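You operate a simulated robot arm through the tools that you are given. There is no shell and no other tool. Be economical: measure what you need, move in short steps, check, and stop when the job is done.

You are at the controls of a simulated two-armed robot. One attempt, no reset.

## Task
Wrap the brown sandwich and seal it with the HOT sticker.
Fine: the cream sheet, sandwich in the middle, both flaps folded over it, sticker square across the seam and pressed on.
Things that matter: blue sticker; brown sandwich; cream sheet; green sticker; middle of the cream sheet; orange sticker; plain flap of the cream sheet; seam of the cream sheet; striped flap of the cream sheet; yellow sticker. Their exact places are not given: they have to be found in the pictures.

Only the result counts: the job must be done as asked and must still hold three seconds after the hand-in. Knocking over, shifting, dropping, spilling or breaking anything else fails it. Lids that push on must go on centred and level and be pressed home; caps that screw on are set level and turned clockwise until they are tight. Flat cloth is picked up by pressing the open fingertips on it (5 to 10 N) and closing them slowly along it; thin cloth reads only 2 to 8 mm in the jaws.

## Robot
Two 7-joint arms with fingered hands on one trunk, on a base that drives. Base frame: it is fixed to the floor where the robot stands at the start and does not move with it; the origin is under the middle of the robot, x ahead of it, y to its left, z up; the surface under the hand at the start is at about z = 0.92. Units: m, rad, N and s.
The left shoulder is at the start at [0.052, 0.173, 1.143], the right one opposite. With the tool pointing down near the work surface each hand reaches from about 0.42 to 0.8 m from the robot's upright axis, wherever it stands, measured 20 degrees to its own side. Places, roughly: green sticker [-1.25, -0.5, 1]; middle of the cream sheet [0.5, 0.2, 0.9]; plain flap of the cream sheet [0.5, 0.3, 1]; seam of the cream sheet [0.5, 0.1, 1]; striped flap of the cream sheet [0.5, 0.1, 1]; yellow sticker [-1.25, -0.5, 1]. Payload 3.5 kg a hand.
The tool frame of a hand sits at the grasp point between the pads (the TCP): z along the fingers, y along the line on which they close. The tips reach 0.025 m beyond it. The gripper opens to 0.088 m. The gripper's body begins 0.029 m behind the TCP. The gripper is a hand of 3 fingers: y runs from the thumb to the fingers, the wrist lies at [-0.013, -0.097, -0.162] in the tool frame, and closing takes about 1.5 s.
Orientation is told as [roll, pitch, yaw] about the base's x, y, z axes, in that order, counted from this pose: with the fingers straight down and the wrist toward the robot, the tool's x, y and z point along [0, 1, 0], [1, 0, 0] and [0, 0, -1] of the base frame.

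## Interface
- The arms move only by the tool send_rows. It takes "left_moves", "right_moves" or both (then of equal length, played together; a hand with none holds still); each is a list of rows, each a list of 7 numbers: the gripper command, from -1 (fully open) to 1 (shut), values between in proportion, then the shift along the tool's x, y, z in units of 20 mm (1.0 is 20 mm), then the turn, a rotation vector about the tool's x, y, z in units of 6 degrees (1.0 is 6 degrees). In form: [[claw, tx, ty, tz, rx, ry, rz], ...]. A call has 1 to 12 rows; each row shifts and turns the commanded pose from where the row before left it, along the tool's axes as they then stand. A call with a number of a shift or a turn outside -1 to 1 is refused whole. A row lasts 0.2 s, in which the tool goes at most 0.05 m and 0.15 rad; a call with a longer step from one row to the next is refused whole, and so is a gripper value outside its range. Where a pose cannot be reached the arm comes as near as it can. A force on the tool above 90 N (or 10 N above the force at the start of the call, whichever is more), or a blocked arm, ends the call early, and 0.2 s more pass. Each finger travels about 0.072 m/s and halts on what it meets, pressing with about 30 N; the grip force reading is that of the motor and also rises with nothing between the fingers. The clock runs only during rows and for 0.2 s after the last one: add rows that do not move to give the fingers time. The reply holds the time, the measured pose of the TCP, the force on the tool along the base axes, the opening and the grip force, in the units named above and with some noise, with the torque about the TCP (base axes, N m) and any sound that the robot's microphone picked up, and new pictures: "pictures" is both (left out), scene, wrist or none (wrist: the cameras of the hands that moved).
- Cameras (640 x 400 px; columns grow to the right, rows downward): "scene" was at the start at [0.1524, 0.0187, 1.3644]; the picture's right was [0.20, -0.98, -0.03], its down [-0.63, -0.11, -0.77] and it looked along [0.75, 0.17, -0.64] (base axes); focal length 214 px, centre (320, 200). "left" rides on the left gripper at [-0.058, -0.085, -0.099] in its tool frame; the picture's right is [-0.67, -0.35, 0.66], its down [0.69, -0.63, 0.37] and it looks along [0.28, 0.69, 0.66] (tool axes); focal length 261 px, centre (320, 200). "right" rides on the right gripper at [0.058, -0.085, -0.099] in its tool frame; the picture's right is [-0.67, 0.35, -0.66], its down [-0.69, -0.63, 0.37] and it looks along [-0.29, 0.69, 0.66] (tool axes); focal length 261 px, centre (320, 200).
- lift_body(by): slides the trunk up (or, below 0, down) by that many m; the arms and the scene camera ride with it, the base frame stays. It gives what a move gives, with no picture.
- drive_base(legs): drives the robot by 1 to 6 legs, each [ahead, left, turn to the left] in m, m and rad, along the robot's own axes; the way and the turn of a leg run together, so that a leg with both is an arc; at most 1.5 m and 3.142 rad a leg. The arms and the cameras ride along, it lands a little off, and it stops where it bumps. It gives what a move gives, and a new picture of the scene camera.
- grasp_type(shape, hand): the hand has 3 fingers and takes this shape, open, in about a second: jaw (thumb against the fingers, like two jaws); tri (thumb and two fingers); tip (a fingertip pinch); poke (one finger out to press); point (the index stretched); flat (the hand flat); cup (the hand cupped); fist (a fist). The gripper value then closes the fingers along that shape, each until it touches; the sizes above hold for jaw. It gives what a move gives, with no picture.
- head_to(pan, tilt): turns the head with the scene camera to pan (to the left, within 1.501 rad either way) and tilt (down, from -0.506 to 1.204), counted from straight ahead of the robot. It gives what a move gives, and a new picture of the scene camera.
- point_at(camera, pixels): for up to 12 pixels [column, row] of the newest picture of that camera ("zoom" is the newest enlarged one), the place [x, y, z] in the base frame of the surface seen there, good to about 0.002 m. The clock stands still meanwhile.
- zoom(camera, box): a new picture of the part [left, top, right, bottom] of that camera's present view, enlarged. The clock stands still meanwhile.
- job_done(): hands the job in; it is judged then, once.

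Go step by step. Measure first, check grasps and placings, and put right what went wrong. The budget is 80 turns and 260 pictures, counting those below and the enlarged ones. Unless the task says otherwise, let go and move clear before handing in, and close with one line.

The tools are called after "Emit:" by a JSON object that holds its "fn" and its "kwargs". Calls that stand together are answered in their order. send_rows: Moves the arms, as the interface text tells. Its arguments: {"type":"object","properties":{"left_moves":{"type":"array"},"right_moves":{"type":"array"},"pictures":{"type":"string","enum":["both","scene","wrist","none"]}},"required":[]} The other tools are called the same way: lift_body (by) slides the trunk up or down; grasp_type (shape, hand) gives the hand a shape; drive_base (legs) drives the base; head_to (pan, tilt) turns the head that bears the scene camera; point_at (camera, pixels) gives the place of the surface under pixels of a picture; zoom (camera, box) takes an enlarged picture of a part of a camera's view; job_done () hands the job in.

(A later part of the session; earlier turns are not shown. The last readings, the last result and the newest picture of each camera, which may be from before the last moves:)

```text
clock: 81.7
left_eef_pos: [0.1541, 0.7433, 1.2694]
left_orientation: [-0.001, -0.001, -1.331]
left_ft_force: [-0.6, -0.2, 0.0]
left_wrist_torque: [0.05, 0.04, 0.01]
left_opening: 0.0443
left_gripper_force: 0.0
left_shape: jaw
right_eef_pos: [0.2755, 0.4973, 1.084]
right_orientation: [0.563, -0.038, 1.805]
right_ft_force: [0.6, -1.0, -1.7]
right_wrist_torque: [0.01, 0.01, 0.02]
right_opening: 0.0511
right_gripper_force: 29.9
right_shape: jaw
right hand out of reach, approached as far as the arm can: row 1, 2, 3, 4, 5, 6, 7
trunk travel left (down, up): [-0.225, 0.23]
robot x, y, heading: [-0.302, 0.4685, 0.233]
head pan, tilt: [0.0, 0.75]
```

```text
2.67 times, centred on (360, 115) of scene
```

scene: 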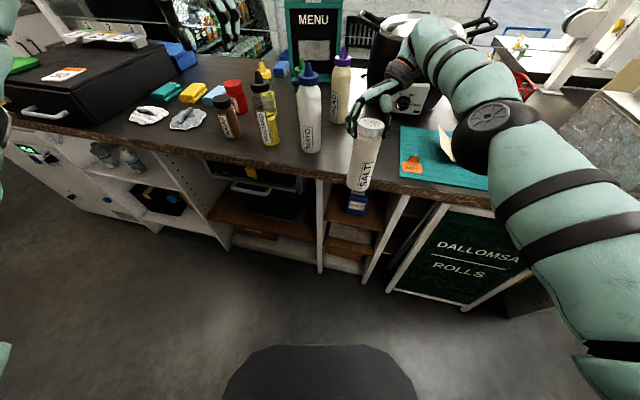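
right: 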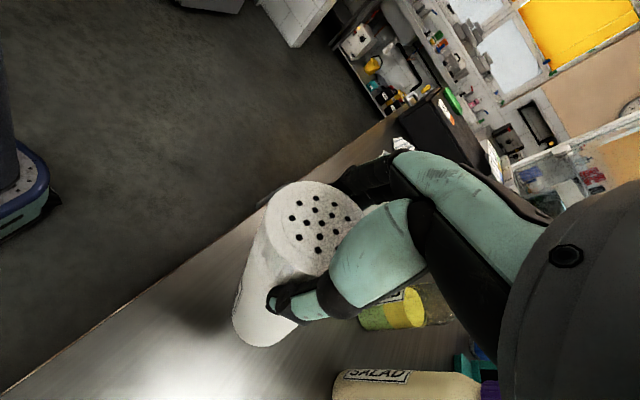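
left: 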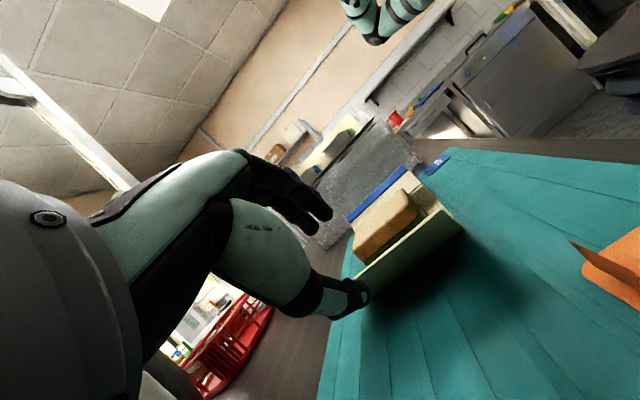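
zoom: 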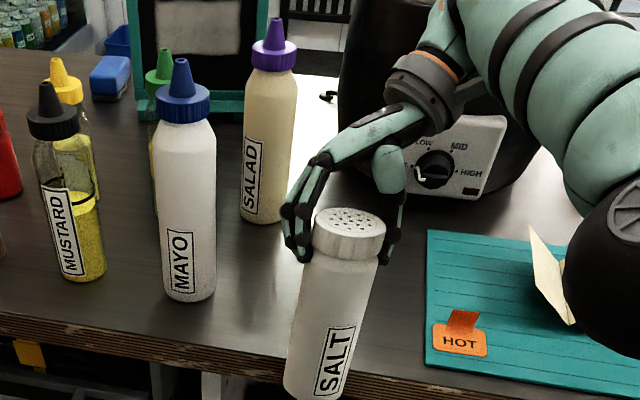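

The arm has reached its limit, but the shaker is now vertical, so I'll carry it with the base. First I'll check the shaker's bottom and elbow heights.

Emit:
{"fn": "point_at", "kwargs": {"camera": "scene", "pixels": [[357, 189], [365, 160], [368, 125], [490, 160], [470, 155], [440, 90], [380, 110], [308, 150], [340, 120], [510, 190]]}}

```text
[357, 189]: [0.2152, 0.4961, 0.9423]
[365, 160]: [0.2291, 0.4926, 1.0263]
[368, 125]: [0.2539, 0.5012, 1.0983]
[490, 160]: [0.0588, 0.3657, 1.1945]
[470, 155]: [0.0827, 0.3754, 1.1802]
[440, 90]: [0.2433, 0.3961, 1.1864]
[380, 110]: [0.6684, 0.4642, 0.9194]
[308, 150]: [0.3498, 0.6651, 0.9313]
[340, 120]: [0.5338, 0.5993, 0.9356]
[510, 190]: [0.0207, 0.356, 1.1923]
```

The bottom leans about 11° toward the robot. I'll pitch back 1.8 units, raise the trunk 3 cm, and re-measure.

Emit:
{"fn": "send_rows", "kwargs": {"right_moves": [[1, 0, 0, 0, 0, -0.9, 0], [1, 0, 0, 0, 0, -0.9, 0], [1, 0, 0, 0, 0, 0, 0]], "pictures": "none"}}

Emit:
{"fn": "lift_body", "kwargs": {"by": 0.03}}

Emit:
{"fn": "zoom", "kwargs": {"camera": "scene", "box": [280, 40, 440, 200]}}

```text
clock: 82.5
left_eef_pos: [0.1556, 0.7441, 1.2694]
left_orientation: [0.0, 0.001, -1.332]
left_ft_force: [-0.3, 0.6, 0.0]
left_wrist_torque: [0.02, 0.01, -0.01]
left_opening: 0.0447
left_gripper_force: 0.0
left_shape: jaw
right_eef_pos: [0.2972, 0.5036, 1.0859]
right_orientation: [0.375, -0.038, 1.805]
right_ft_force: [0.5, 1.1, -1.0]
right_wrist_torque: [0.02, -0.03, 0.01]
right_opening: 0.0511
right_gripper_force: 30.0
right_shape: jaw
right hand out of reach, approached as far as the arm can: row 1, 2
trunk travel left (down, up): [-0.225, 0.23]
robot x, y, heading: [-0.2973, 0.4662, 0.243]
head pan, tilt: [0.0, 0.75]
```

```text
clock: 83.2
left_eef_pos: [0.1538, 0.7432, 1.2982]
left_orientation: [-0.001, -0.001, -1.331]
left_ft_force: [0.7, -0.7, -0.1]
left_wrist_torque: [0.01, -0.02, 0.03]
left_opening: 0.0444
left_gripper_force: 0.0
left_shape: jaw
right_eef_pos: [0.2924, 0.5008, 1.1297]
right_orientation: [0.351, -0.037, 1.804]
right_ft_force: [-0.2, -0.1, -0.8]
right_wrist_torque: [0.01, 0.06, 0.03]
right_opening: 0.0511
right_gripper_force: 29.5
right_shape: jaw
trunk travel left (down, up): [-0.255, 0.2]
robot x, y, heading: [-0.2994, 0.4678, 0.235]
head pan, tilt: [0.0, 0.75]
```

```text
2.50 times, centred on (360, 120) of scene
```

zoom: 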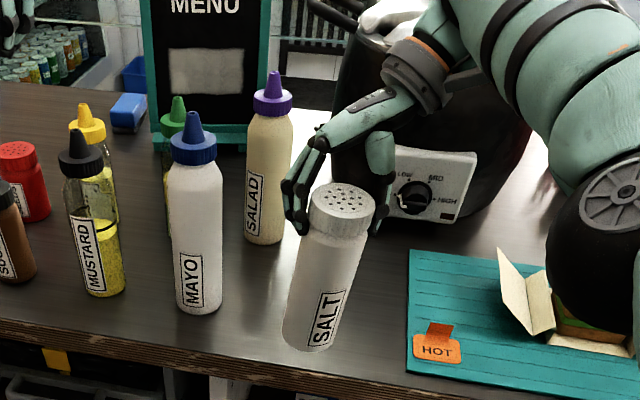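

I'll measure the shaker's tilt from the front face line.

Emit:
{"fn": "point_at", "kwargs": {"camera": "zoom", "pixels": [[342, 198], [336, 235], [330, 260], [322, 290], [312, 325], [308, 345], [285, 330], [338, 335], [310, 230], [370, 230]]}}

```text
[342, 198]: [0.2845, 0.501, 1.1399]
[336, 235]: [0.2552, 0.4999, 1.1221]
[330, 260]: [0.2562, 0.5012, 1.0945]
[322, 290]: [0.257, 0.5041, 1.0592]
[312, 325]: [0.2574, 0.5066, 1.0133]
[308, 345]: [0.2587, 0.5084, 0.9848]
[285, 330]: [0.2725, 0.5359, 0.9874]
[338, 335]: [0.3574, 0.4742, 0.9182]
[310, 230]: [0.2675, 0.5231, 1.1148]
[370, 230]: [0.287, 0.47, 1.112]
```

The shaker is vertical within about 1–4°, with its axis at (0.285, 0.503). I'll drive 11.4 cm ahead and 2.6 cm left.

Emit:
{"fn": "drive_base", "kwargs": {"legs": [[0.114, 0.026, 0]]}}

Emit:
{"fn": "zoom", "kwargs": {"camera": "scene", "box": [260, 60, 440, 220]}}

```text
clock: 84.5
left_eef_pos: [0.2553, 0.7946, 1.2999]
left_orientation: [0.002, -0.001, -1.332]
left_ft_force: [0.1, -0.1, 1.0]
left_wrist_torque: [-0.02, 0.02, 0.0]
left_opening: 0.0444
left_gripper_force: 0.1
left_shape: jaw
right_eef_pos: [0.393, 0.5547, 1.1307]
right_orientation: [0.35, -0.039, 1.806]
right_ft_force: [-0.2, -0.4, -1.2]
right_wrist_torque: [-0.03, -0.05, 0.02]
right_opening: 0.0509
right_gripper_force: 30.0
right_shape: jaw
trunk travel left (down, up): [-0.255, 0.2]
robot x, y, heading: [-0.1963, 0.523, 0.242]
head pan, tilt: [0.0, 0.75]
```

scene: 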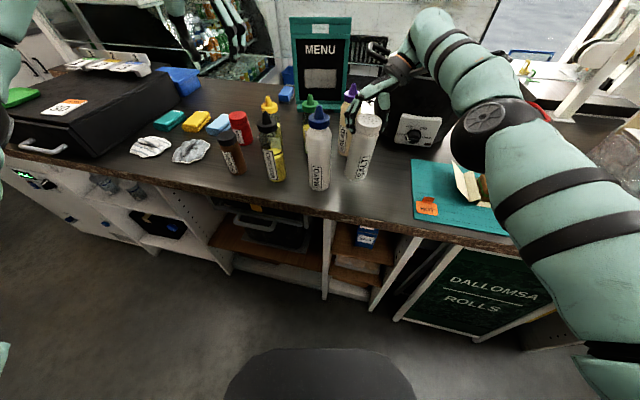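

```text
2.50 times, centred on (350, 140) of scene
```

zoom: 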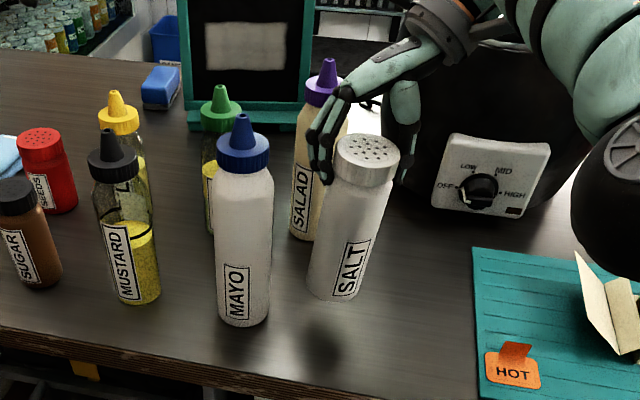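

It hangs right over its spot, so I'll lower it with the trunk.

Emit:
{"fn": "lift_body", "kwargs": {"by": -0.058}}

Emit:
{"fn": "zoom", "kwargs": {"camera": "scene", "box": [260, 60, 440, 220]}}

Emit:
{"fn": "point_at", "kwargs": {"camera": "zoom", "pixels": [[362, 160], [350, 230], [345, 260], [340, 300], [335, 315]]}}

```text
clock: 85.5
left_eef_pos: [0.2517, 0.7966, 1.2439]
left_orientation: [0.006, -0.002, -1.332]
left_ft_force: [-0.3, -0.5, 0.1]
left_wrist_torque: [-0.02, 0.03, 0.02]
left_opening: 0.0441
left_gripper_force: 0.0
left_shape: jaw
right_eef_pos: [0.4052, 0.5592, 1.0401]
right_orientation: [0.406, -0.038, 1.802]
right_ft_force: [9.5, 4.5, 41.1]
right_wrist_torque: [-0.07, 0.56, -0.03]
right_opening: 0.0495
right_gripper_force: 29.7
right_shape: jaw
trunk travel left (down, up): [-0.197, 0.258]
robot x, y, heading: [-0.1945, 0.5213, 0.242]
head pan, tilt: [0.0, 0.75]
```

```text
2.50 times, centred on (350, 140) of scene
```

zoom: 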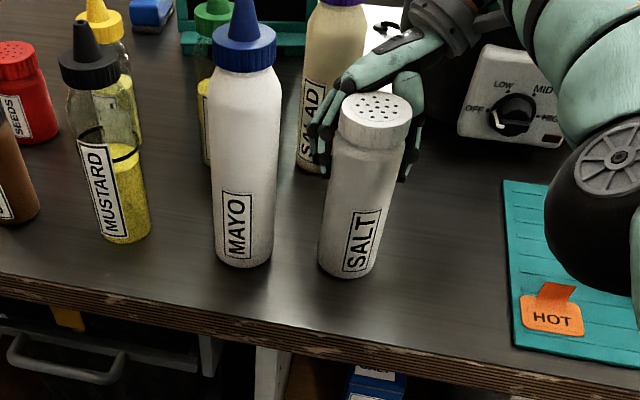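

```text
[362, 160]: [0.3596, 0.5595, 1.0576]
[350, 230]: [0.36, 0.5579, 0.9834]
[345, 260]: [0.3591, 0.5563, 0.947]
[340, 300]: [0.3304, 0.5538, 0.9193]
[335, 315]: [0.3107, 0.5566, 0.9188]
```

The shaker stands flush and vertical on the table, pressed with 41 N. I'll ease the trunk up and open the hand.

Emit:
{"fn": "lift_body", "kwargs": {"by": 0.009}}

Emit:
{"fn": "send_rows", "kwargs": {"right_moves": [[0.6, 0, 0, 0, 0, 0, 0], [0.3, 0, 0, 0, 0, 0, 0], [0, 0, 0, 0, 0, 0, 0], [-0.4, 0, 0, 0, 0, 0, 0], [-0.68, 0, 0, 0, 0, 0, 0], [-0.68, 0, 0, 0, 0, 0, 0], [-0.68, 0, 0, 0, 0, 0, 0]], "pictures": "wrist"}}

Emit:
{"fn": "zoom", "kwargs": {"camera": "scene", "box": [260, 60, 440, 220]}}

```text
clock: 86.0
left_eef_pos: [0.2563, 0.7954, 1.2501]
left_orientation: [0.001, 0.0, -1.331]
left_ft_force: [0.3, 0.2, -0.1]
left_wrist_torque: [0.0, 0.01, 0.0]
left_opening: 0.0443
left_gripper_force: 0.1
left_shape: jaw
right_eef_pos: [0.407, 0.5553, 1.0428]
right_orientation: [0.406, -0.034, 1.799]
right_ft_force: [-0.6, -1.4, 2.0]
right_wrist_torque: [-0.17, 0.18, 0.02]
right_opening: 0.0493
right_gripper_force: 29.9
right_shape: jaw
trunk travel left (down, up): [-0.206, 0.249]
robot x, y, heading: [-0.1974, 0.5224, 0.236]
head pan, tilt: [0.0, 0.75]
```

```text
clock: 87.6
left_eef_pos: [0.257, 0.7968, 1.251]
left_orientation: [0.001, 0.0, -1.331]
left_ft_force: [0.6, -0.5, 0.1]
left_wrist_torque: [0.01, -0.02, 0.01]
left_opening: 0.0443
left_gripper_force: 0.1
left_shape: jaw
right_eef_pos: [0.407, 0.5559, 1.0456]
right_orientation: [0.406, -0.037, 1.803]
right_ft_force: [0.5, 0.6, 0.2]
right_wrist_torque: [0.0, 0.0, 0.04]
right_opening: 0.0738
right_gripper_force: 0.0
right_shape: jaw
trunk travel left (down, up): [-0.206, 0.249]
robot x, y, heading: [-0.195, 0.5204, 0.239]
head pan, tilt: [0.0, 0.75]
```

right: 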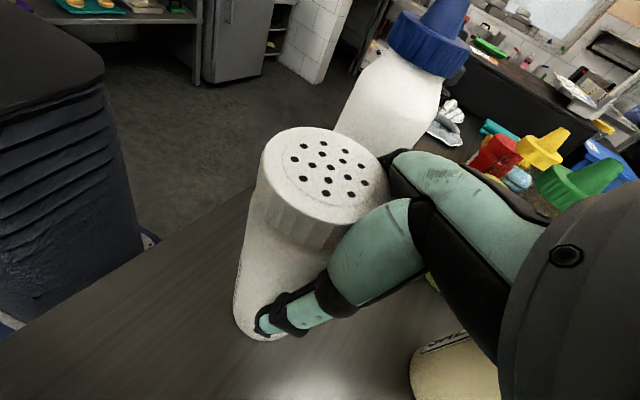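

```text
2.50 times, centred on (350, 140) of scene
```

zoom: 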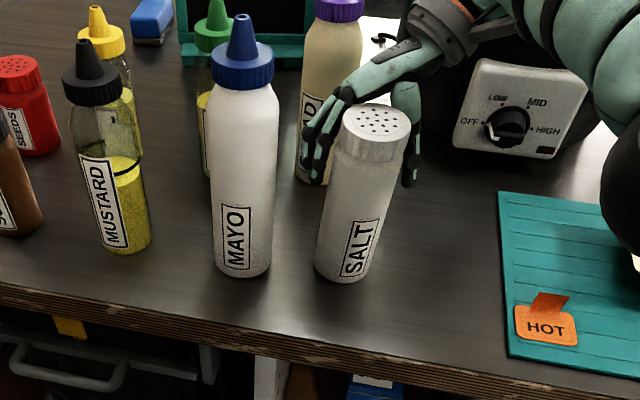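

The shaker stands upright at about (0.388, 0.556), its original place, and the hand is open around it. I'll rise straight up with the trunk, level the right hand, and look again.

Emit:
{"fn": "lift_body", "kwargs": {"by": 0.14}}

Emit:
{"fn": "drive_base", "kwargs": {"legs": [[-0.16, 0, 0], [0, 0, -0.24]]}}

Emit:
{"fn": "zoom", "kwargs": {"camera": "scene", "box": [200, 60, 420, 220]}}

```text
clock: 89.3
left_eef_pos: [0.2583, 0.7971, 1.3892]
left_orientation: [-0.002, -0.001, -1.331]
left_ft_force: [0.5, 0.1, -0.2]
left_wrist_torque: [-0.04, 0.0, 0.01]
left_opening: 0.0444
left_gripper_force: 0.1
left_shape: jaw
right_eef_pos: [0.3751, 0.547, 1.2599]
right_orientation: [0.279, -0.037, 1.802]
right_ft_force: [-0.4, -0.2, -0.5]
right_wrist_torque: [-0.01, 0.0, 0.0]
right_opening: 0.0739
right_gripper_force: 0.1
right_shape: jaw
trunk travel left (down, up): [-0.346, 0.109]
robot x, y, heading: [-0.1944, 0.5228, 0.234]
head pan, tilt: [0.0, 0.75]
```

```text
clock: 91.6
left_eef_pos: [0.153, 0.6422, 1.3898]
left_orientation: [-0.001, -0.001, -1.57]
left_ft_force: [0.4, 0.1, 0.6]
left_wrist_torque: [0.01, 0.0, 0.01]
left_opening: 0.044
left_gripper_force: 0.0
left_shape: jaw
right_eef_pos: [0.2081, 0.3738, 1.2606]
right_orientation: [0.277, -0.038, 1.565]
right_ft_force: [-0.4, -0.2, 0.1]
right_wrist_torque: [0.02, -0.03, -0.04]
right_opening: 0.0738
right_gripper_force: 0.1
right_shape: jaw
trunk travel left (down, up): [-0.346, 0.109]
robot x, y, heading: [-0.3482, 0.4848, 0.001]
head pan, tilt: [0.0, 0.75]
```

scene: 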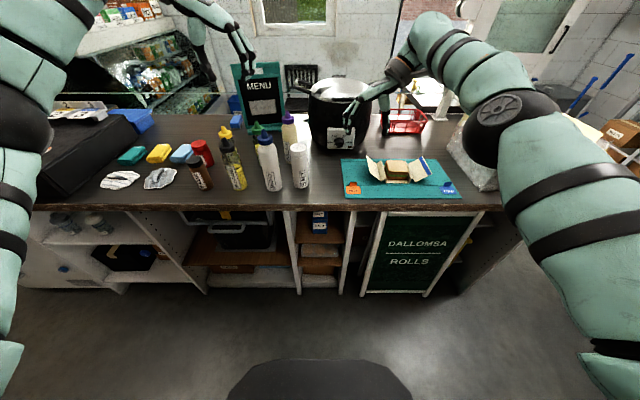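

```text
2.50 times, centred on (310, 140) of scene
```

zoom: 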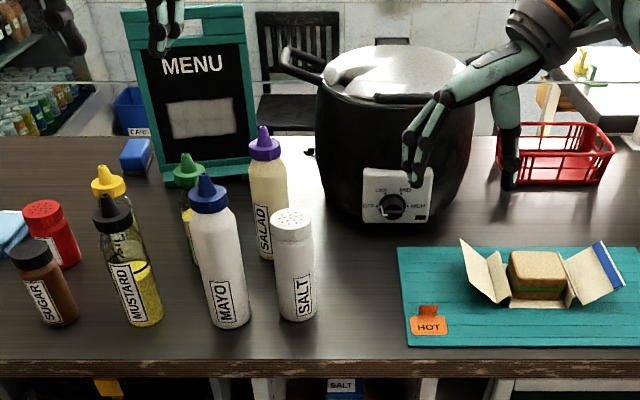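

Everything stands as before. Now I'll return to the sheet: drive right 41 cm and ahead 30 cm, level the right hand, and lower the trunk to its start height.

Emit:
{"fn": "drive_base", "kwargs": {"legs": [[0, -0.415, 0], [0.3, 0, 0]]}}

Emit:
{"fn": "send_rows", "kwargs": {"right_moves": [[-0.5, 0, 0, 0, 0, -0.9, 0], [-0.5, 0, 0, 0, 0, -0.9, 0], [-0.5, 0, 0, 0, 0, -0.9, 0], [-0.3, 0, 0, 0, 0.36, 0, 0], [-0.3, 0, 0, 0, 0, 0, 0]], "pictures": "none"}}

Emit:
{"fn": "lift_body", "kwargs": {"by": -0.11}}

Emit:
{"fn": "head_to", "kwargs": {"pan": 0.15, "tilt": 0.8}}

```text
clock: 95.7
left_eef_pos: [0.445, 0.2263, 1.3914]
left_orientation: [0.002, 0.0, -1.582]
left_ft_force: [0.5, 0.2, 0.7]
left_wrist_torque: [-0.02, -0.01, 0.03]
left_opening: 0.0443
left_gripper_force: 0.0
left_shape: jaw
right_eef_pos: [0.4974, -0.0437, 1.2615]
right_orientation: [0.277, -0.037, 1.554]
right_ft_force: [-0.5, 0.2, 0.0]
right_wrist_torque: [0.0, -0.03, 0.01]
right_opening: 0.0738
right_gripper_force: 0.0
right_shape: jaw
trunk travel left (down, up): [-0.346, 0.109]
robot x, y, heading: [-0.0633, 0.0704, -0.012]
head pan, tilt: [0.0, 0.75]
```

scene: 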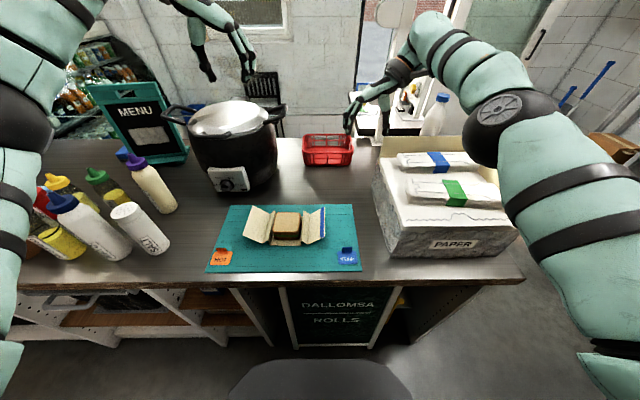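

```text
clock: 96.9
left_eef_pos: [0.4471, 0.2259, 1.3909]
left_orientation: [0.0, 0.0, -1.581]
left_ft_force: [-0.1, 0.2, -0.4]
left_wrist_torque: [0.01, -0.04, 0.03]
left_opening: 0.0444
left_gripper_force: 0.1
left_shape: jaw
right_eef_pos: [0.4996, -0.0436, 1.2618]
right_orientation: [-0.005, 0.002, 1.554]
right_ft_force: [-0.7, 0.8, -0.1]
right_wrist_torque: [0.02, -0.02, 0.04]
right_opening: 0.0576
right_gripper_force: 0.0
right_shape: jaw
trunk travel left (down, up): [-0.346, 0.109]
robot x, y, heading: [-0.0601, 0.0736, -0.014]
head pan, tilt: [0.0, 0.75]
```

```text
clock: 98.3
left_eef_pos: [0.4467, 0.2256, 1.2809]
left_orientation: [0.001, 0.0, -1.58]
left_ft_force: [-0.6, 1.2, -0.1]
left_wrist_torque: [0.02, -0.02, -0.01]
left_opening: 0.0443
left_gripper_force: 0.0
left_shape: jaw
right_eef_pos: [0.5011, -0.043, 1.151]
right_orientation: [-0.005, -0.001, 1.553]
right_ft_force: [-0.4, -0.4, 1.2]
right_wrist_torque: [0.01, 0.03, -0.02]
right_opening: 0.0575
right_gripper_force: 0.1
right_shape: jaw
trunk travel left (down, up): [-0.236, 0.219]
robot x, y, heading: [-0.06, 0.0697, -0.012]
head pan, tilt: [0.0, 0.75]
```

```text
clock: 99.0
left_eef_pos: [0.4478, 0.2256, 1.2804]
left_orientation: [0.001, 0.0, -1.582]
left_ft_force: [-0.3, 0.3, -1.0]
left_wrist_torque: [0.04, 0.01, 0.01]
left_opening: 0.0442
left_gripper_force: 0.1
left_shape: jaw
right_eef_pos: [0.5, -0.0446, 1.1505]
right_orientation: [-0.004, 0.001, 1.554]
right_ft_force: [-0.1, 1.1, -0.4]
right_wrist_torque: [0.01, -0.05, -0.04]
right_opening: 0.0572
right_gripper_force: 0.0
right_shape: jaw
trunk travel left (down, up): [-0.236, 0.219]
robot x, y, heading: [-0.0614, 0.0707, -0.008]
head pan, tilt: [0.15, 0.799]
```

scene: 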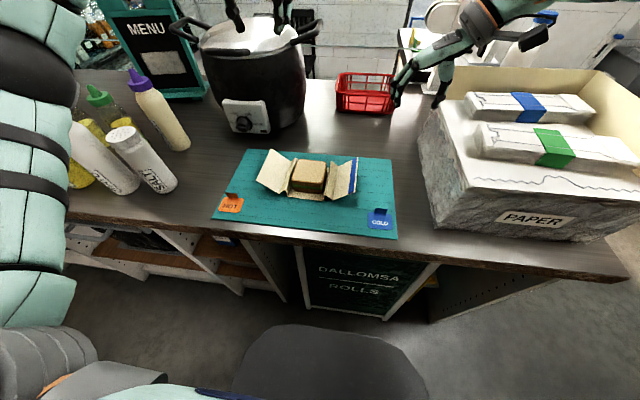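

Both hands now point straight down with opposite yaws. I'll take the left hand down toward the plain flap's edge (0.455, 0.288, 0.974), fingers straddling it.

Emit:
{"fn": "send_rows", "kwargs": {"left_moves": [[0, 0.1, -0.7, 1, 0, 0, 0], [0, 0.1, -0.7, 1, 0, 0, 0], [0, 0.1, -0.7, 1, 0, 0, 0], [0, 0.05, -0.7, 1, 0, 0, 0], [0, 0, 0, 1, 0, 0, 0], [0, 0, 0, 1, 0, 0, 0], [0, 0, 0, 1, 0, 0, 0], [0, 0, 0, 1, 0, 0, 0], [0, 0, 0, 1, 0, 0, 0], [0, 0, 0, 1, 0, 0, 0], [0, 0, 0, 1, 0, 0, 0], [0, 0, 0, 1, 0, 0, 0]], "pictures": "both"}}

Emit:
{"fn": "zoom", "kwargs": {"camera": "scene", "box": [150, 80, 400, 250]}}

```text
clock: 101.6
left_eef_pos: [0.4541, 0.2829, 1.0397]
left_orientation: [-0.001, -0.002, -1.58]
left_ft_force: [-0.1, 0.7, -0.7]
left_wrist_torque: [0.02, 0.0, -0.01]
left_opening: 0.0441
left_gripper_force: 0.1
left_shape: jaw
right_eef_pos: [0.5004, -0.044, 1.1499]
right_orientation: [-0.003, 0.0, 1.553]
right_ft_force: [0.9, 0.7, 0.2]
right_wrist_torque: [-0.01, 0.03, 0.0]
right_opening: 0.0578
right_gripper_force: 0.0
right_shape: jaw
trunk travel left (down, up): [-0.236, 0.219]
robot x, y, heading: [-0.0602, 0.0737, -0.009]
head pan, tilt: [0.15, 0.799]
```

scene: 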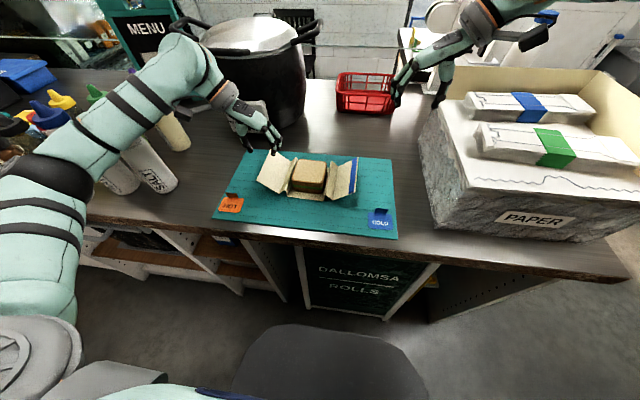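
left: 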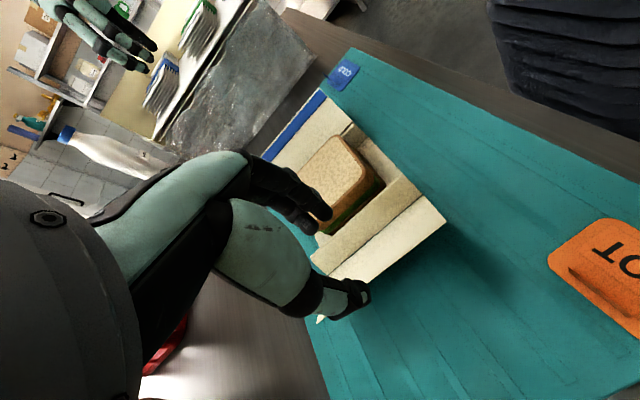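

```text
2.35 times, centred on (275, 165) of scene
```

zoom: 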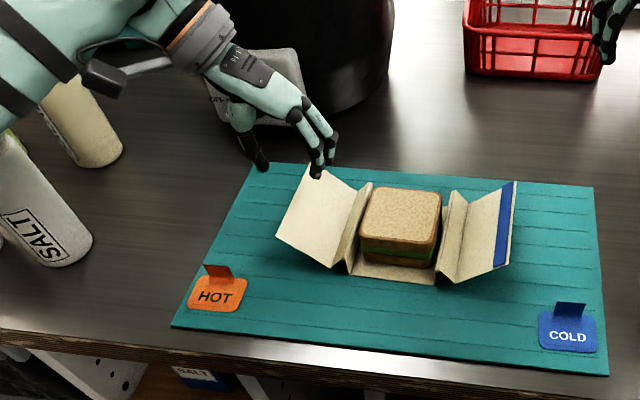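

The fingers line up with the flap edge. Before descending I'll check the forearm height over the bottles.

Emit:
{"fn": "point_at", "kwargs": {"camera": "scene", "pixels": [[75, 165], [100, 140], [130, 115], [170, 80], [110, 155], [90, 175], [152, 128], [40, 180], [115, 165], [140, 140]]}}

```text
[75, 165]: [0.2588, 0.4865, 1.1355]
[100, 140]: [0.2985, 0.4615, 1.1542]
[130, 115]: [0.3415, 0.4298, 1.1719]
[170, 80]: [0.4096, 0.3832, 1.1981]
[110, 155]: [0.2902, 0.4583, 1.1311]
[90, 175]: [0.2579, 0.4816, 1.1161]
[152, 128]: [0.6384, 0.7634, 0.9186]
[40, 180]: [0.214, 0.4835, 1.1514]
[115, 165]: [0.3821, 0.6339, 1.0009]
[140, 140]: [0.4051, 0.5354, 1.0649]
```

The forearm stays about 5 cm clear of the shaker, so descending is safe. I'll go down with the fingers around the edge and close.

Emit:
{"fn": "send_rows", "kwargs": {"left_moves": [[0, 0, 0, 0.7, 0, 0, 0], [0, 0, 0, 0.7, 0, 0, 0], [0, 0, 0, 0.7, 0, 0, 0], [0, 0, 0, 0.65, 0, 0, 0], [0, 0, 0, 0, 0, 0, 0]], "pictures": "wrist"}}

Emit:
{"fn": "zoom", "kwargs": {"camera": "scene", "box": [200, 110, 360, 220]}}

```text
clock: 102.8
left_eef_pos: [0.4545, 0.2806, 0.9858]
left_orientation: [0.0, -0.002, -1.58]
left_ft_force: [-0.7, 0.3, -0.3]
left_wrist_torque: [0.0, 0.01, -0.02]
left_opening: 0.0443
left_gripper_force: 0.0
left_shape: jaw
right_eef_pos: [0.5021, -0.0435, 1.151]
right_orientation: [-0.003, -0.002, 1.553]
right_ft_force: [-0.4, -0.8, 0.3]
right_wrist_torque: [0.01, -0.02, 0.0]
right_opening: 0.0576
right_gripper_force: 0.0
right_shape: jaw
trunk travel left (down, up): [-0.236, 0.219]
robot x, y, heading: [-0.0573, 0.0702, -0.011]
head pan, tilt: [0.15, 0.799]
```

left: 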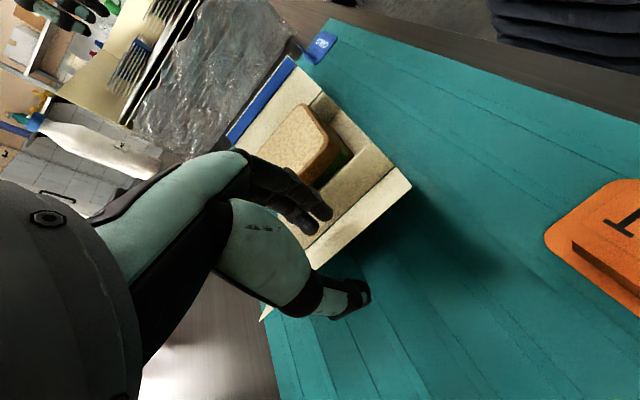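

```text
3.64 times, centred on (280, 165) of scene
```

zoom: 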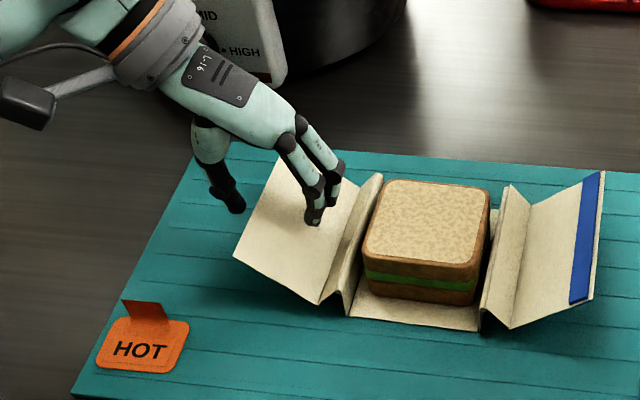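

Fingers are inside the flap and the thumb outside. Closing.

Emit:
{"fn": "send_rows", "kwargs": {"left_moves": [[0.3, 0, 0, 0, 0, 0, 0], [0.5, 0, 0, 0, 0, 0, 0], [0.7, 0, 0, 0, 0, 0, 0], [0.9, 0, 0, 0, 0, 0, 0], [1, 0, 0, 0, 0, 0, 0], [1, 0, 0, 0, 0, 0, 0], [1, 0, 0, 0, 0, 0, 0]], "pictures": "none"}}

Emit:
{"fn": "zoom", "kwargs": {"camera": "scene", "box": [200, 110, 360, 220]}}

```text
clock: 104.4
left_eef_pos: [0.4534, 0.2805, 0.9857]
left_orientation: [0.002, -0.002, -1.583]
left_ft_force: [3.5, -0.4, 16.6]
left_wrist_torque: [-0.97, 0.03, 0.05]
left_opening: 0.0169
left_gripper_force: 29.0
left_shape: jaw
right_eef_pos: [0.4993, -0.0447, 1.1518]
right_orientation: [-0.006, 0.002, 1.554]
right_ft_force: [0.2, -0.4, 0.8]
right_wrist_torque: [0.01, 0.03, 0.0]
right_opening: 0.0576
right_gripper_force: 0.2
right_shape: jaw
trunk travel left (down, up): [-0.236, 0.219]
robot x, y, heading: [-0.0632, 0.0698, -0.013]
head pan, tilt: [0.15, 0.799]
```

```text
3.64 times, centred on (280, 165) of scene
```

zoom: 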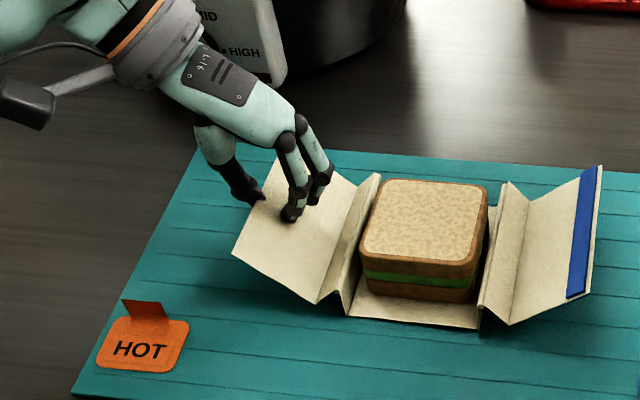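

The flap edge is gripped. I'll swing it up about its crease, turning the hand with it by 48°.

Emit:
{"fn": "send_rows", "kwargs": {"left_moves": [[1, 0, 0.31, -0.28, 1, 0, 0], [1, 0, 0.31, -0.28, 1, 0, 0], [1, 0, 0.31, -0.28, 1, 0, 0], [1, 0, 0.31, -0.28, 1, 0, 0], [1, 0, 0.31, -0.28, 1, 0, 0], [1, 0, 0.31, -0.28, 1, 0, 0], [1, 0, 0.31, -0.28, 1, 0, 0], [1, 0, 0, 0, 0, 0, 0]], "pictures": "wrist"}}

Emit:
{"fn": "zoom", "kwargs": {"camera": "scene", "box": [200, 110, 360, 220]}}

```text
clock: 106.2
left_eef_pos: [0.4524, 0.2284, 1.0101]
left_orientation: [0.008, 0.735, -1.576]
left_ft_force: [2.5, 3.8, 34.6]
left_wrist_torque: [-0.08, -0.02, 0.07]
left_opening: 0.0195
left_gripper_force: 30.1
left_shape: jaw
right_eef_pos: [0.4967, -0.0453, 1.1522]
right_orientation: [-0.007, -0.002, 1.554]
right_ft_force: [0.3, 0.1, 0.7]
right_wrist_torque: [0.02, -0.01, -0.03]
right_opening: 0.0575
right_gripper_force: 0.0
right_shape: jaw
trunk travel left (down, up): [-0.236, 0.219]
robot x, y, heading: [-0.0576, 0.0746, -0.011]
head pan, tilt: [0.15, 0.799]
```

left: 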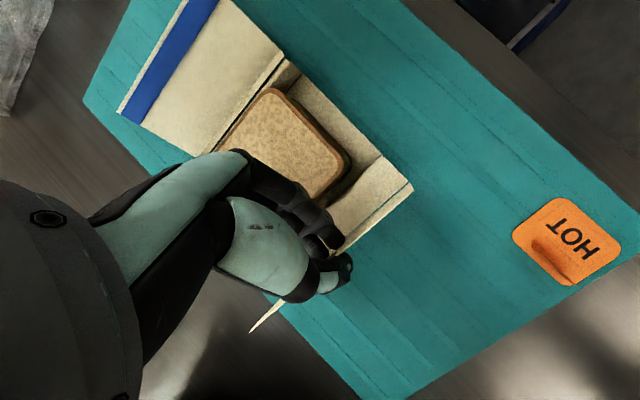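

```text
3.64 times, centred on (280, 165) of scene
```

zoom: 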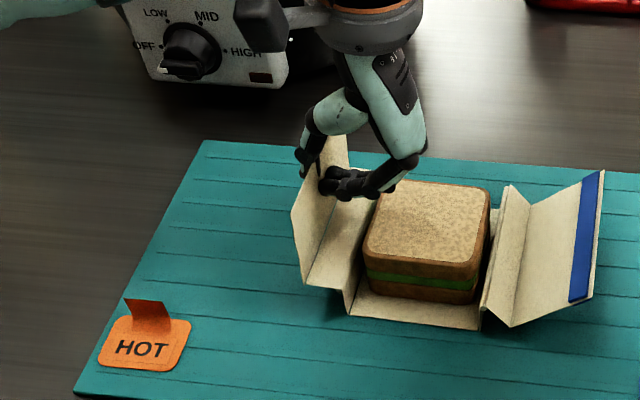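

The plain flap is nearly upright. I'll continue the swing over the sandwich with a slight upward bias.

Emit:
{"fn": "send_rows", "kwargs": {"left_moves": [[1, 0, 0.18, -0.4, 1, 0, 0], [1, 0, 0.18, -0.4, 1, 0, 0], [1, 0, 0.28, -0.35, 1, 0, 0], [1, 0, 0.35, -0.35, 1, 0, 0], [1, 0, 0.4, -0.35, 1, 0, 0], [1, 0, 0.4, -0.35, 0.5, 0, 0], [1, 0, 0, 0, 0, 0, 0]], "pictures": "wrist"}}

Emit:
{"fn": "zoom", "kwargs": {"camera": "scene", "box": [200, 110, 360, 220]}}

```text
clock: 107.8
left_eef_pos: [0.452, 0.1775, 1.0065]
left_orientation: [0.03, 1.308, -1.552]
left_ft_force: [7.2, 8.6, 39.2]
left_wrist_torque: [-0.69, -0.38, -0.08]
left_opening: 0.0094
left_gripper_force: 30.0
left_shape: jaw
right_eef_pos: [0.4968, -0.0424, 1.1526]
right_orientation: [-0.006, 0.001, 1.554]
right_ft_force: [-0.2, -0.9, 0.0]
right_wrist_torque: [0.0, -0.03, 0.02]
right_opening: 0.0574
right_gripper_force: 0.1
right_shape: jaw
trunk travel left (down, up): [-0.236, 0.219]
robot x, y, heading: [-0.0621, 0.0708, -0.015]
head pan, tilt: [0.15, 0.799]
```

left: 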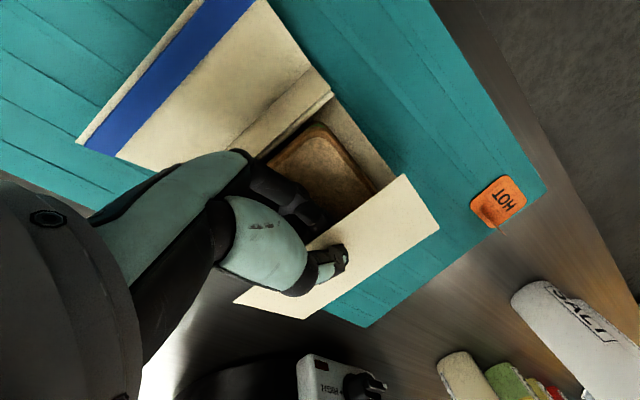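

```text
3.64 times, centred on (280, 165) of scene
```

zoom: 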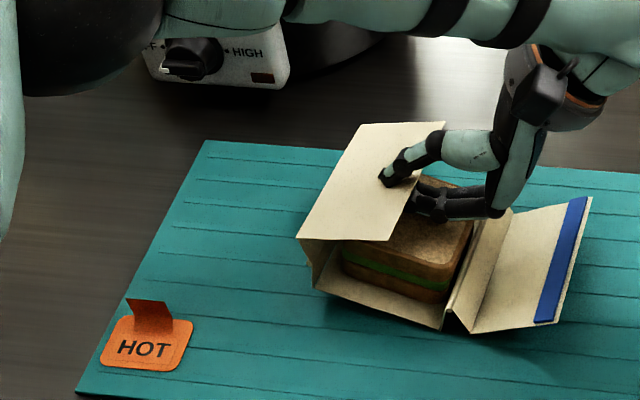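

The plain flap now lies over the sandwich with fingers beneath it and thumb on top. I'll move the right hand out of the way first, while pulling the flap about 8 mm further.

Emit:
{"fn": "send_rows", "kwargs": {"left_moves": [[1, 0, 0, 0, 0, 0, 0], [1, 0, 0, 0, 0, 0, 0], [1, 0, 0, 0, 0, 0, 0], [1, 0, 0, 0, 0, 0, 0], [1, 0, -0.1, -0.2, 0, 0, 0], [1, 0, -0.1, -0.2, 0, 0, 0]], "right_moves": [[-0.3, 0, -0.7, -1, 0, 0, 0], [-0.3, 0, -1, -1, 0, 0, 0], [-0.3, 0, -1, -1, 0, 0, 0], [-0.3, 0, -1, 0, 0, 0, 0], [-0.3, 0, -1, 0, 0, 0, 0], [-0.3, 0, -0.5, 0, 0, 0, 0]], "pictures": "none"}}

Emit:
{"fn": "send_rows", "kwargs": {"left_moves": [[0.8, 0, -0.1, 0, 0, 0, 0], [0.6, 0, -0.2, 0, 0, 0, 0], [0.45, 0, -0.2, 0, 0, 0, 0], [0.45, 0, 0, -1, 0, 0, 0], [0.45, 0, 0, -1, 0, 0, 0], [0.45, 0, 0, -1, 0, 0, 0], [0.45, 0, 0, -1, 0, 0, 0], [0.45, 0, -0.5, 0, 0, 0, 0]], "pictures": "scene"}}

Emit:
{"fn": "zoom", "kwargs": {"camera": "scene", "box": [200, 110, 360, 220]}}

```text
clock: 109.2
left_eef_pos: [0.4515, 0.1681, 1.0088]
left_orientation: [0.0, 1.308, -1.582]
left_ft_force: [0.5, 4.1, 20.6]
left_wrist_torque: [-0.26, -0.19, -0.06]
left_opening: 0.0109
left_gripper_force: 30.4
left_shape: jaw
right_eef_pos: [0.4958, -0.148, 1.2102]
right_orientation: [-0.007, 0.0, 1.553]
right_ft_force: [-0.3, -0.5, 0.2]
right_wrist_torque: [0.01, -0.04, 0.05]
right_opening: 0.0574
right_gripper_force: 0.0
right_shape: jaw
trunk travel left (down, up): [-0.236, 0.219]
robot x, y, heading: [-0.06, 0.0692, -0.013]
head pan, tilt: [0.15, 0.799]
```

```text
clock: 111.0
left_eef_pos: [0.4534, 0.0978, 1.048]
left_orientation: [-0.001, 1.308, -1.582]
left_ft_force: [0.5, -0.3, 0.3]
left_wrist_torque: [0.02, -0.02, -0.02]
left_opening: 0.0241
left_gripper_force: 0.1
left_shape: jaw
right_eef_pos: [0.4981, -0.1472, 1.2103]
right_orientation: [-0.004, 0.002, 1.554]
right_ft_force: [-0.8, 0.2, -0.3]
right_wrist_torque: [-0.01, 0.0, 0.01]
right_opening: 0.0579
right_gripper_force: 0.1
right_shape: jaw
trunk travel left (down, up): [-0.236, 0.219]
robot x, y, heading: [-0.0609, 0.0732, -0.011]
head pan, tilt: [0.15, 0.799]
```

scene: 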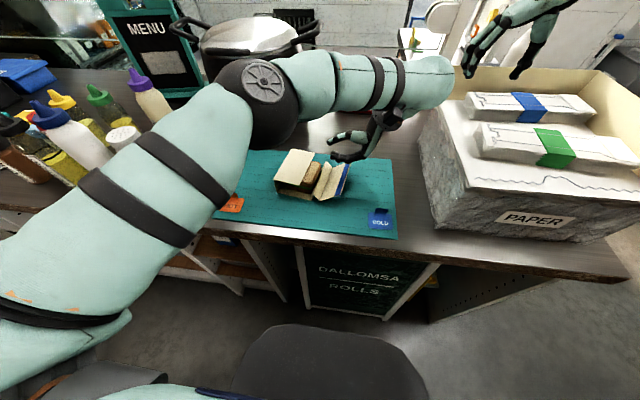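

```text
3.64 times, centred on (280, 165) of scene
```

zoom: 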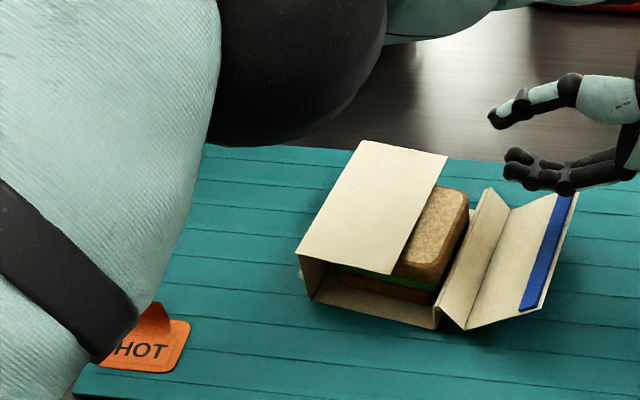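

The plain flap stays folded by itself. I'll raise and straighten the left hand back to the left, then bring the right hand over.

Emit:
{"fn": "send_rows", "kwargs": {"left_moves": [[0.45, 0, -1, 0, 0, 0, 0], [0.45, 0, -1, 0, 0, 0, 0], [0.45, 0, -1, 0, 0, 0, 0], [0.45, 0, -1, 0, -1, 0, 0], [0.45, 0, -1, 0, -1, 0, 0], [0.45, 0, -1, 0, -1, 0, 0], [0.45, 0, -1, 0, -1, 0, 0], [0.45, 0, -1, 0, -1, 0, 0], [0.45, 0, -1, 0, -1, 0, 0], [0.45, 0, -1, 0, -1, 0, 0], [0.45, 0, -1, 0, -1, 0, 0], [0.45, 0, -1, 0, -1, 0, 0]], "pictures": "none"}}

Emit:
{"fn": "send_rows", "kwargs": {"left_moves": [[0.45, 0, -1, 0, -1, 0, 0], [0.45, 0, -1, 0, -1, 0, 0], [0.45, 0, -1, 0, -1, 0, 0], [0.45, 0, -0.5, 0, -0.5, 0, 0], [0.45, 0, 0, 0, 0, 0, 0], [0.45, 0, 0, 0, 0, 0, 0], [0.45, 0, 0, 0, 0, 0, 0], [0.45, 0, 0, 0, 0, 0, 0], [0.45, 0, 0, 0, 0, 0, 0], [0.45, 0, 0, 0, 0, 0, 0], [0.45, 0, 0, 0, 0, 0, 0], [0.45, 0, 0, 0, 0, 0, 0]], "right_moves": [[0, 0.24, 1, 0, 0, 0, 0], [0, 0.24, 1, 0, 0, 0, 0], [0, 0.24, 1, 0, 0, 0, 0], [0, 0.24, 1, 0, 0, 0, 0], [0, 0.24, 1, 0, 0, 0, 0], [0, 0.24, 1, 0.5, 0, 0, 0], [0, 0.24, 1, 1, 0, 0, 0], [0, 0.24, 1, 1, 0, 0, 0], [0, 0.24, 1, 1, 0, 0, 0], [0, 0.24, 1, 1, 0, 0, 0], [0, 0, 0.3, 1, 0, 0, 0], [0, 0, 0, 1, 0, 0, 0]], "pictures": "both"}}

Emit:
{"fn": "zoom", "kwargs": {"camera": "scene", "box": [220, 100, 420, 230]}}

```text
clock: 113.6
left_eef_pos: [0.4543, 0.2224, 1.2406]
left_orientation: [-0.001, 0.363, -1.581]
left_ft_force: [-0.3, -0.4, 0.7]
left_wrist_torque: [0.0, 0.0, 0.01]
left_opening: 0.024
left_gripper_force: 0.1
left_shape: jaw
right_eef_pos: [0.4989, -0.1459, 1.2095]
right_orientation: [-0.003, 0.0, 1.554]
right_ft_force: [0.3, -0.1, 0.3]
right_wrist_torque: [0.0, -0.03, -0.01]
right_opening: 0.0576
right_gripper_force: 0.0
right_shape: jaw
trunk travel left (down, up): [-0.236, 0.219]
robot x, y, heading: [-0.0594, 0.0742, -0.016]
head pan, tilt: [0.15, 0.799]
```

```text
clock: 116.2
left_eef_pos: [0.4912, 0.3215, 1.2291]
left_orientation: [0.002, -0.002, -1.579]
left_ft_force: [0.5, 0.3, -1.1]
left_wrist_torque: [0.01, -0.03, 0.02]
left_opening: 0.0242
left_gripper_force: 0.1
left_shape: jaw
left hand out of reach, approached as far as the arm can: row 2, 3, 4
right_eef_pos: [0.455, 0.0597, 1.0792]
right_orientation: [-0.001, 0.0, 1.553]
right_ft_force: [-0.6, 0.0, 0.5]
right_wrist_torque: [0.01, -0.02, 0.01]
right_opening: 0.0446
right_gripper_force: 0.1
right_shape: jaw
trunk travel left (down, up): [-0.236, 0.219]
robot x, y, heading: [-0.0585, 0.0711, -0.014]
head pan, tilt: [0.15, 0.799]
```

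scene: 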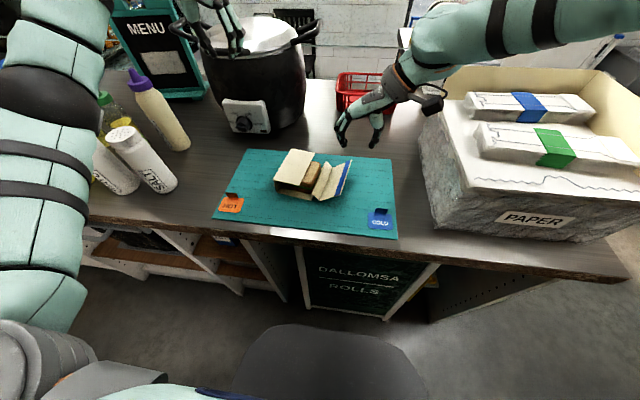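
right: 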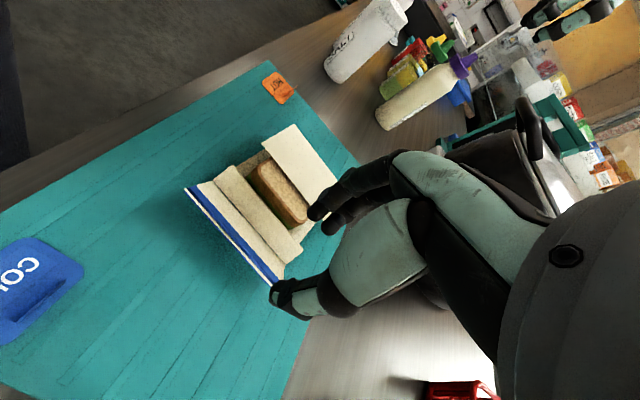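
left: 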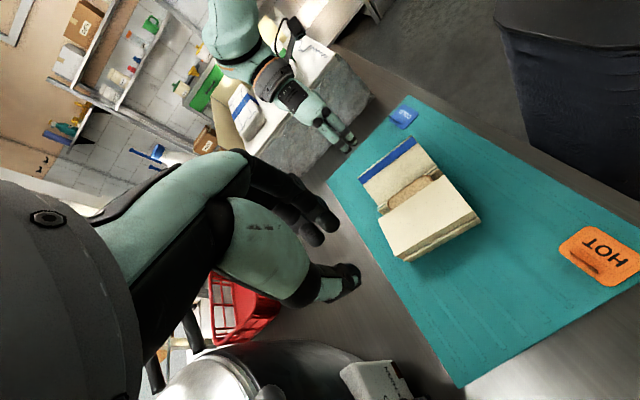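

```text
3.08 times, centred on (320, 165) of scene
```

zoom: 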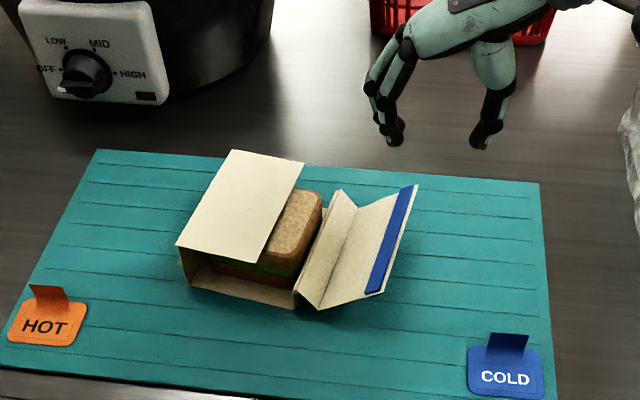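

The plain flap is still folded. I'll measure the striped flap and sandwich positions again before pinching.

Emit:
{"fn": "point_at", "kwargs": {"camera": "zoom", "pixels": [[412, 190], [396, 240], [378, 290], [335, 250], [322, 305], [345, 195], [300, 240], [303, 168], [262, 258], [232, 152], [178, 243], [294, 290]]}}

```text
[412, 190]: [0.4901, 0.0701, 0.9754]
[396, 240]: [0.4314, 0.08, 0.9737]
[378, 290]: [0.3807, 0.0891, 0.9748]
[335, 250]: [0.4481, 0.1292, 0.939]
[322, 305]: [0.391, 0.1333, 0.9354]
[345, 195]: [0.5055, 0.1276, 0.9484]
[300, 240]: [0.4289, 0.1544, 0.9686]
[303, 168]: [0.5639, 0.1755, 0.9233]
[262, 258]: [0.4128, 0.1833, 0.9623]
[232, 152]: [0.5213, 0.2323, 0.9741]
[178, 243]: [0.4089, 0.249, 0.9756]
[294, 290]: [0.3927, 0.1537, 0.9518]
```

The sheet has turned about −9° and shifted slightly; the striped edge is now centred at (0.436, 0.079, 0.975). I'll align the right hand's yaw to that and descend around the edge.

Emit:
{"fn": "send_rows", "kwargs": {"right_moves": [[0, 0.9, 0.62, 0, 0, 0, 0], [0, 0, 0.62, 0, 0, 0, 0.75], [0, 0, 0, 0.5, 0, 0, 0.75], [0, 0, 0, 1, 0, 0, 0], [0, 0, 0, 1, 0, 0, 0], [0, 0, 0, 1, 0, 0, 0], [0, 0, 0, 0.6, 0, 0, 0], [0, 0, 0, 0.6, 0, 0, 0], [0, 0, 0, 0, 0, 0, 0]], "pictures": "wrist"}}

Emit:
{"fn": "zoom", "kwargs": {"camera": "scene", "box": [240, 110, 400, 220]}}

```text
clock: 118.2
left_eef_pos: [0.4906, 0.3226, 1.2295]
left_orientation: [0.004, -0.003, -1.579]
left_ft_force: [0.8, 0.2, 0.5]
left_wrist_torque: [-0.05, 0.01, -0.02]
left_opening: 0.0241
left_gripper_force: 0.0
left_shape: jaw
right_eef_pos: [0.438, 0.0839, 0.9857]
right_orientation: [-0.003, 0.002, 1.397]
right_ft_force: [-0.1, 0.9, 0.1]
right_wrist_torque: [-0.01, 0.01, 0.01]
right_opening: 0.0444
right_gripper_force: 0.0
right_shape: jaw
trunk travel left (down, up): [-0.236, 0.219]
robot x, y, heading: [-0.0596, 0.0711, -0.009]
head pan, tilt: [0.15, 0.799]
```

right: 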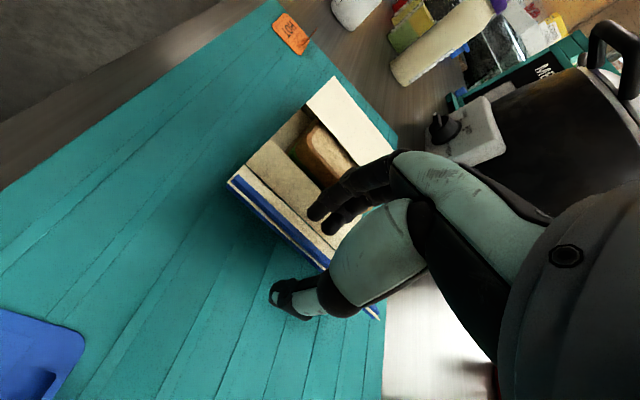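

```text
3.64 times, centred on (320, 165) of scene
```

zoom: 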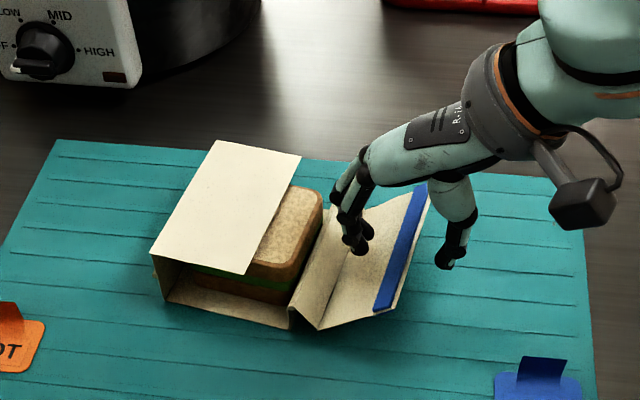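

The striped flap sits between the right hand's fingers and thumb. I'll close and swing it up by 42°.

Emit:
{"fn": "send_rows", "kwargs": {"right_moves": [[0.3, 0, 0, 0, 0, 0, 0], [0.5, 0, 0, 0, 0, 0, 0], [0.7, 0, 0, 0, 0, 0, 0], [0.9, 0, 0, 0, 0, 0, 0], [1, 0, 0, 0, 0, 0, 0], [1, 0, 0, 0, 0, 0, 0], [1, 0, 0, 0, 0, 0, 0]], "pictures": "none"}}

Emit:
{"fn": "send_rows", "kwargs": {"right_moves": [[1, 0, 0.3, -0.34, 1, 0, 0], [1, 0, 0.3, -0.34, 1, 0, 0], [1, 0, 0.3, -0.34, 1, 0, 0], [1, 0, 0.3, -0.34, 1, 0, 0], [1, 0, 0.3, -0.34, 1, 0, 0], [1, 0, 0.3, -0.34, 1, 0, 0], [1, 0, 0.3, -0.34, 1, 0, 0], [1, 0, 0, 0, 0, 0, 0]], "pictures": "wrist"}}

Emit:
{"fn": "zoom", "kwargs": {"camera": "scene", "box": [240, 110, 400, 220]}}

```text
clock: 119.8
left_eef_pos: [0.49, 0.3216, 1.2293]
left_orientation: [0.003, -0.003, -1.578]
left_ft_force: [-0.2, 0.0, -0.3]
left_wrist_torque: [0.01, -0.01, -0.01]
left_opening: 0.024
left_gripper_force: 0.0
left_shape: jaw
right_eef_pos: [0.4372, 0.0858, 0.9868]
right_orientation: [-0.005, -0.002, 1.398]
right_ft_force: [2.7, 0.6, 15.3]
right_wrist_torque: [0.93, -0.12, -0.04]
right_opening: 0.0166
right_gripper_force: 29.5
right_shape: jaw
trunk travel left (down, up): [-0.236, 0.219]
robot x, y, heading: [-0.0616, 0.0712, -0.01]
head pan, tilt: [0.15, 0.799]
```

```text
clock: 121.4
left_eef_pos: [0.4921, 0.3217, 1.2281]
left_orientation: [0.004, -0.002, -1.577]
left_ft_force: [-0.2, -0.1, -0.4]
left_wrist_torque: [-0.01, 0.01, -0.01]
left_opening: 0.0241
left_gripper_force: 0.1
left_shape: jaw
right_eef_pos: [0.4855, 0.089, 1.061]
right_orientation: [-0.016, 0.581, 1.259]
right_ft_force: [0.8, 0.6, -0.5]
right_wrist_torque: [0.02, -0.04, -0.02]
right_opening: 0.0138
right_gripper_force: 30.4
right_shape: jaw
trunk travel left (down, up): [-0.236, 0.219]
robot x, y, heading: [-0.0594, 0.0725, -0.011]
head pan, tilt: [0.15, 0.799]
stopped in row 7 (right hand): the arm was blocked; the commanded pose is now the measured one
```

right: 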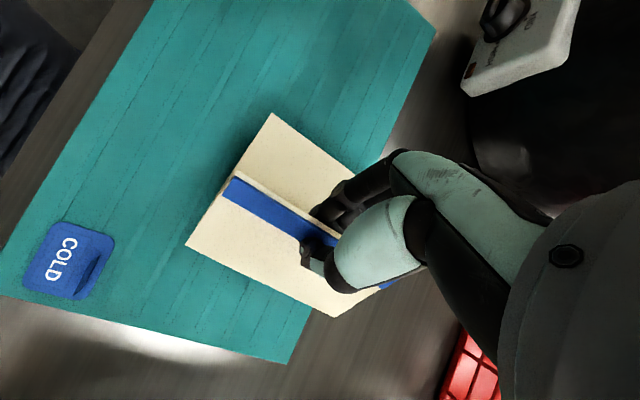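

```text
3.64 times, centred on (320, 165) of scene
```

zoom: 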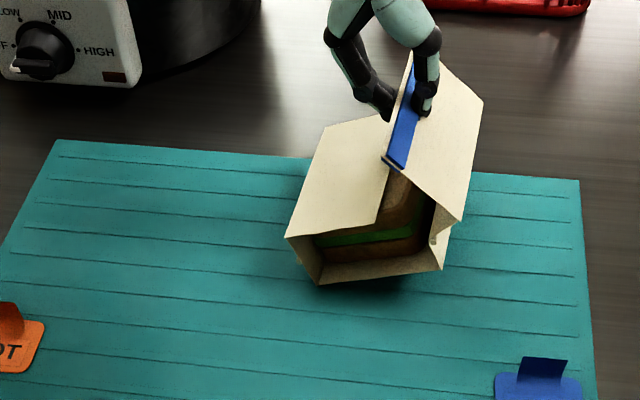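

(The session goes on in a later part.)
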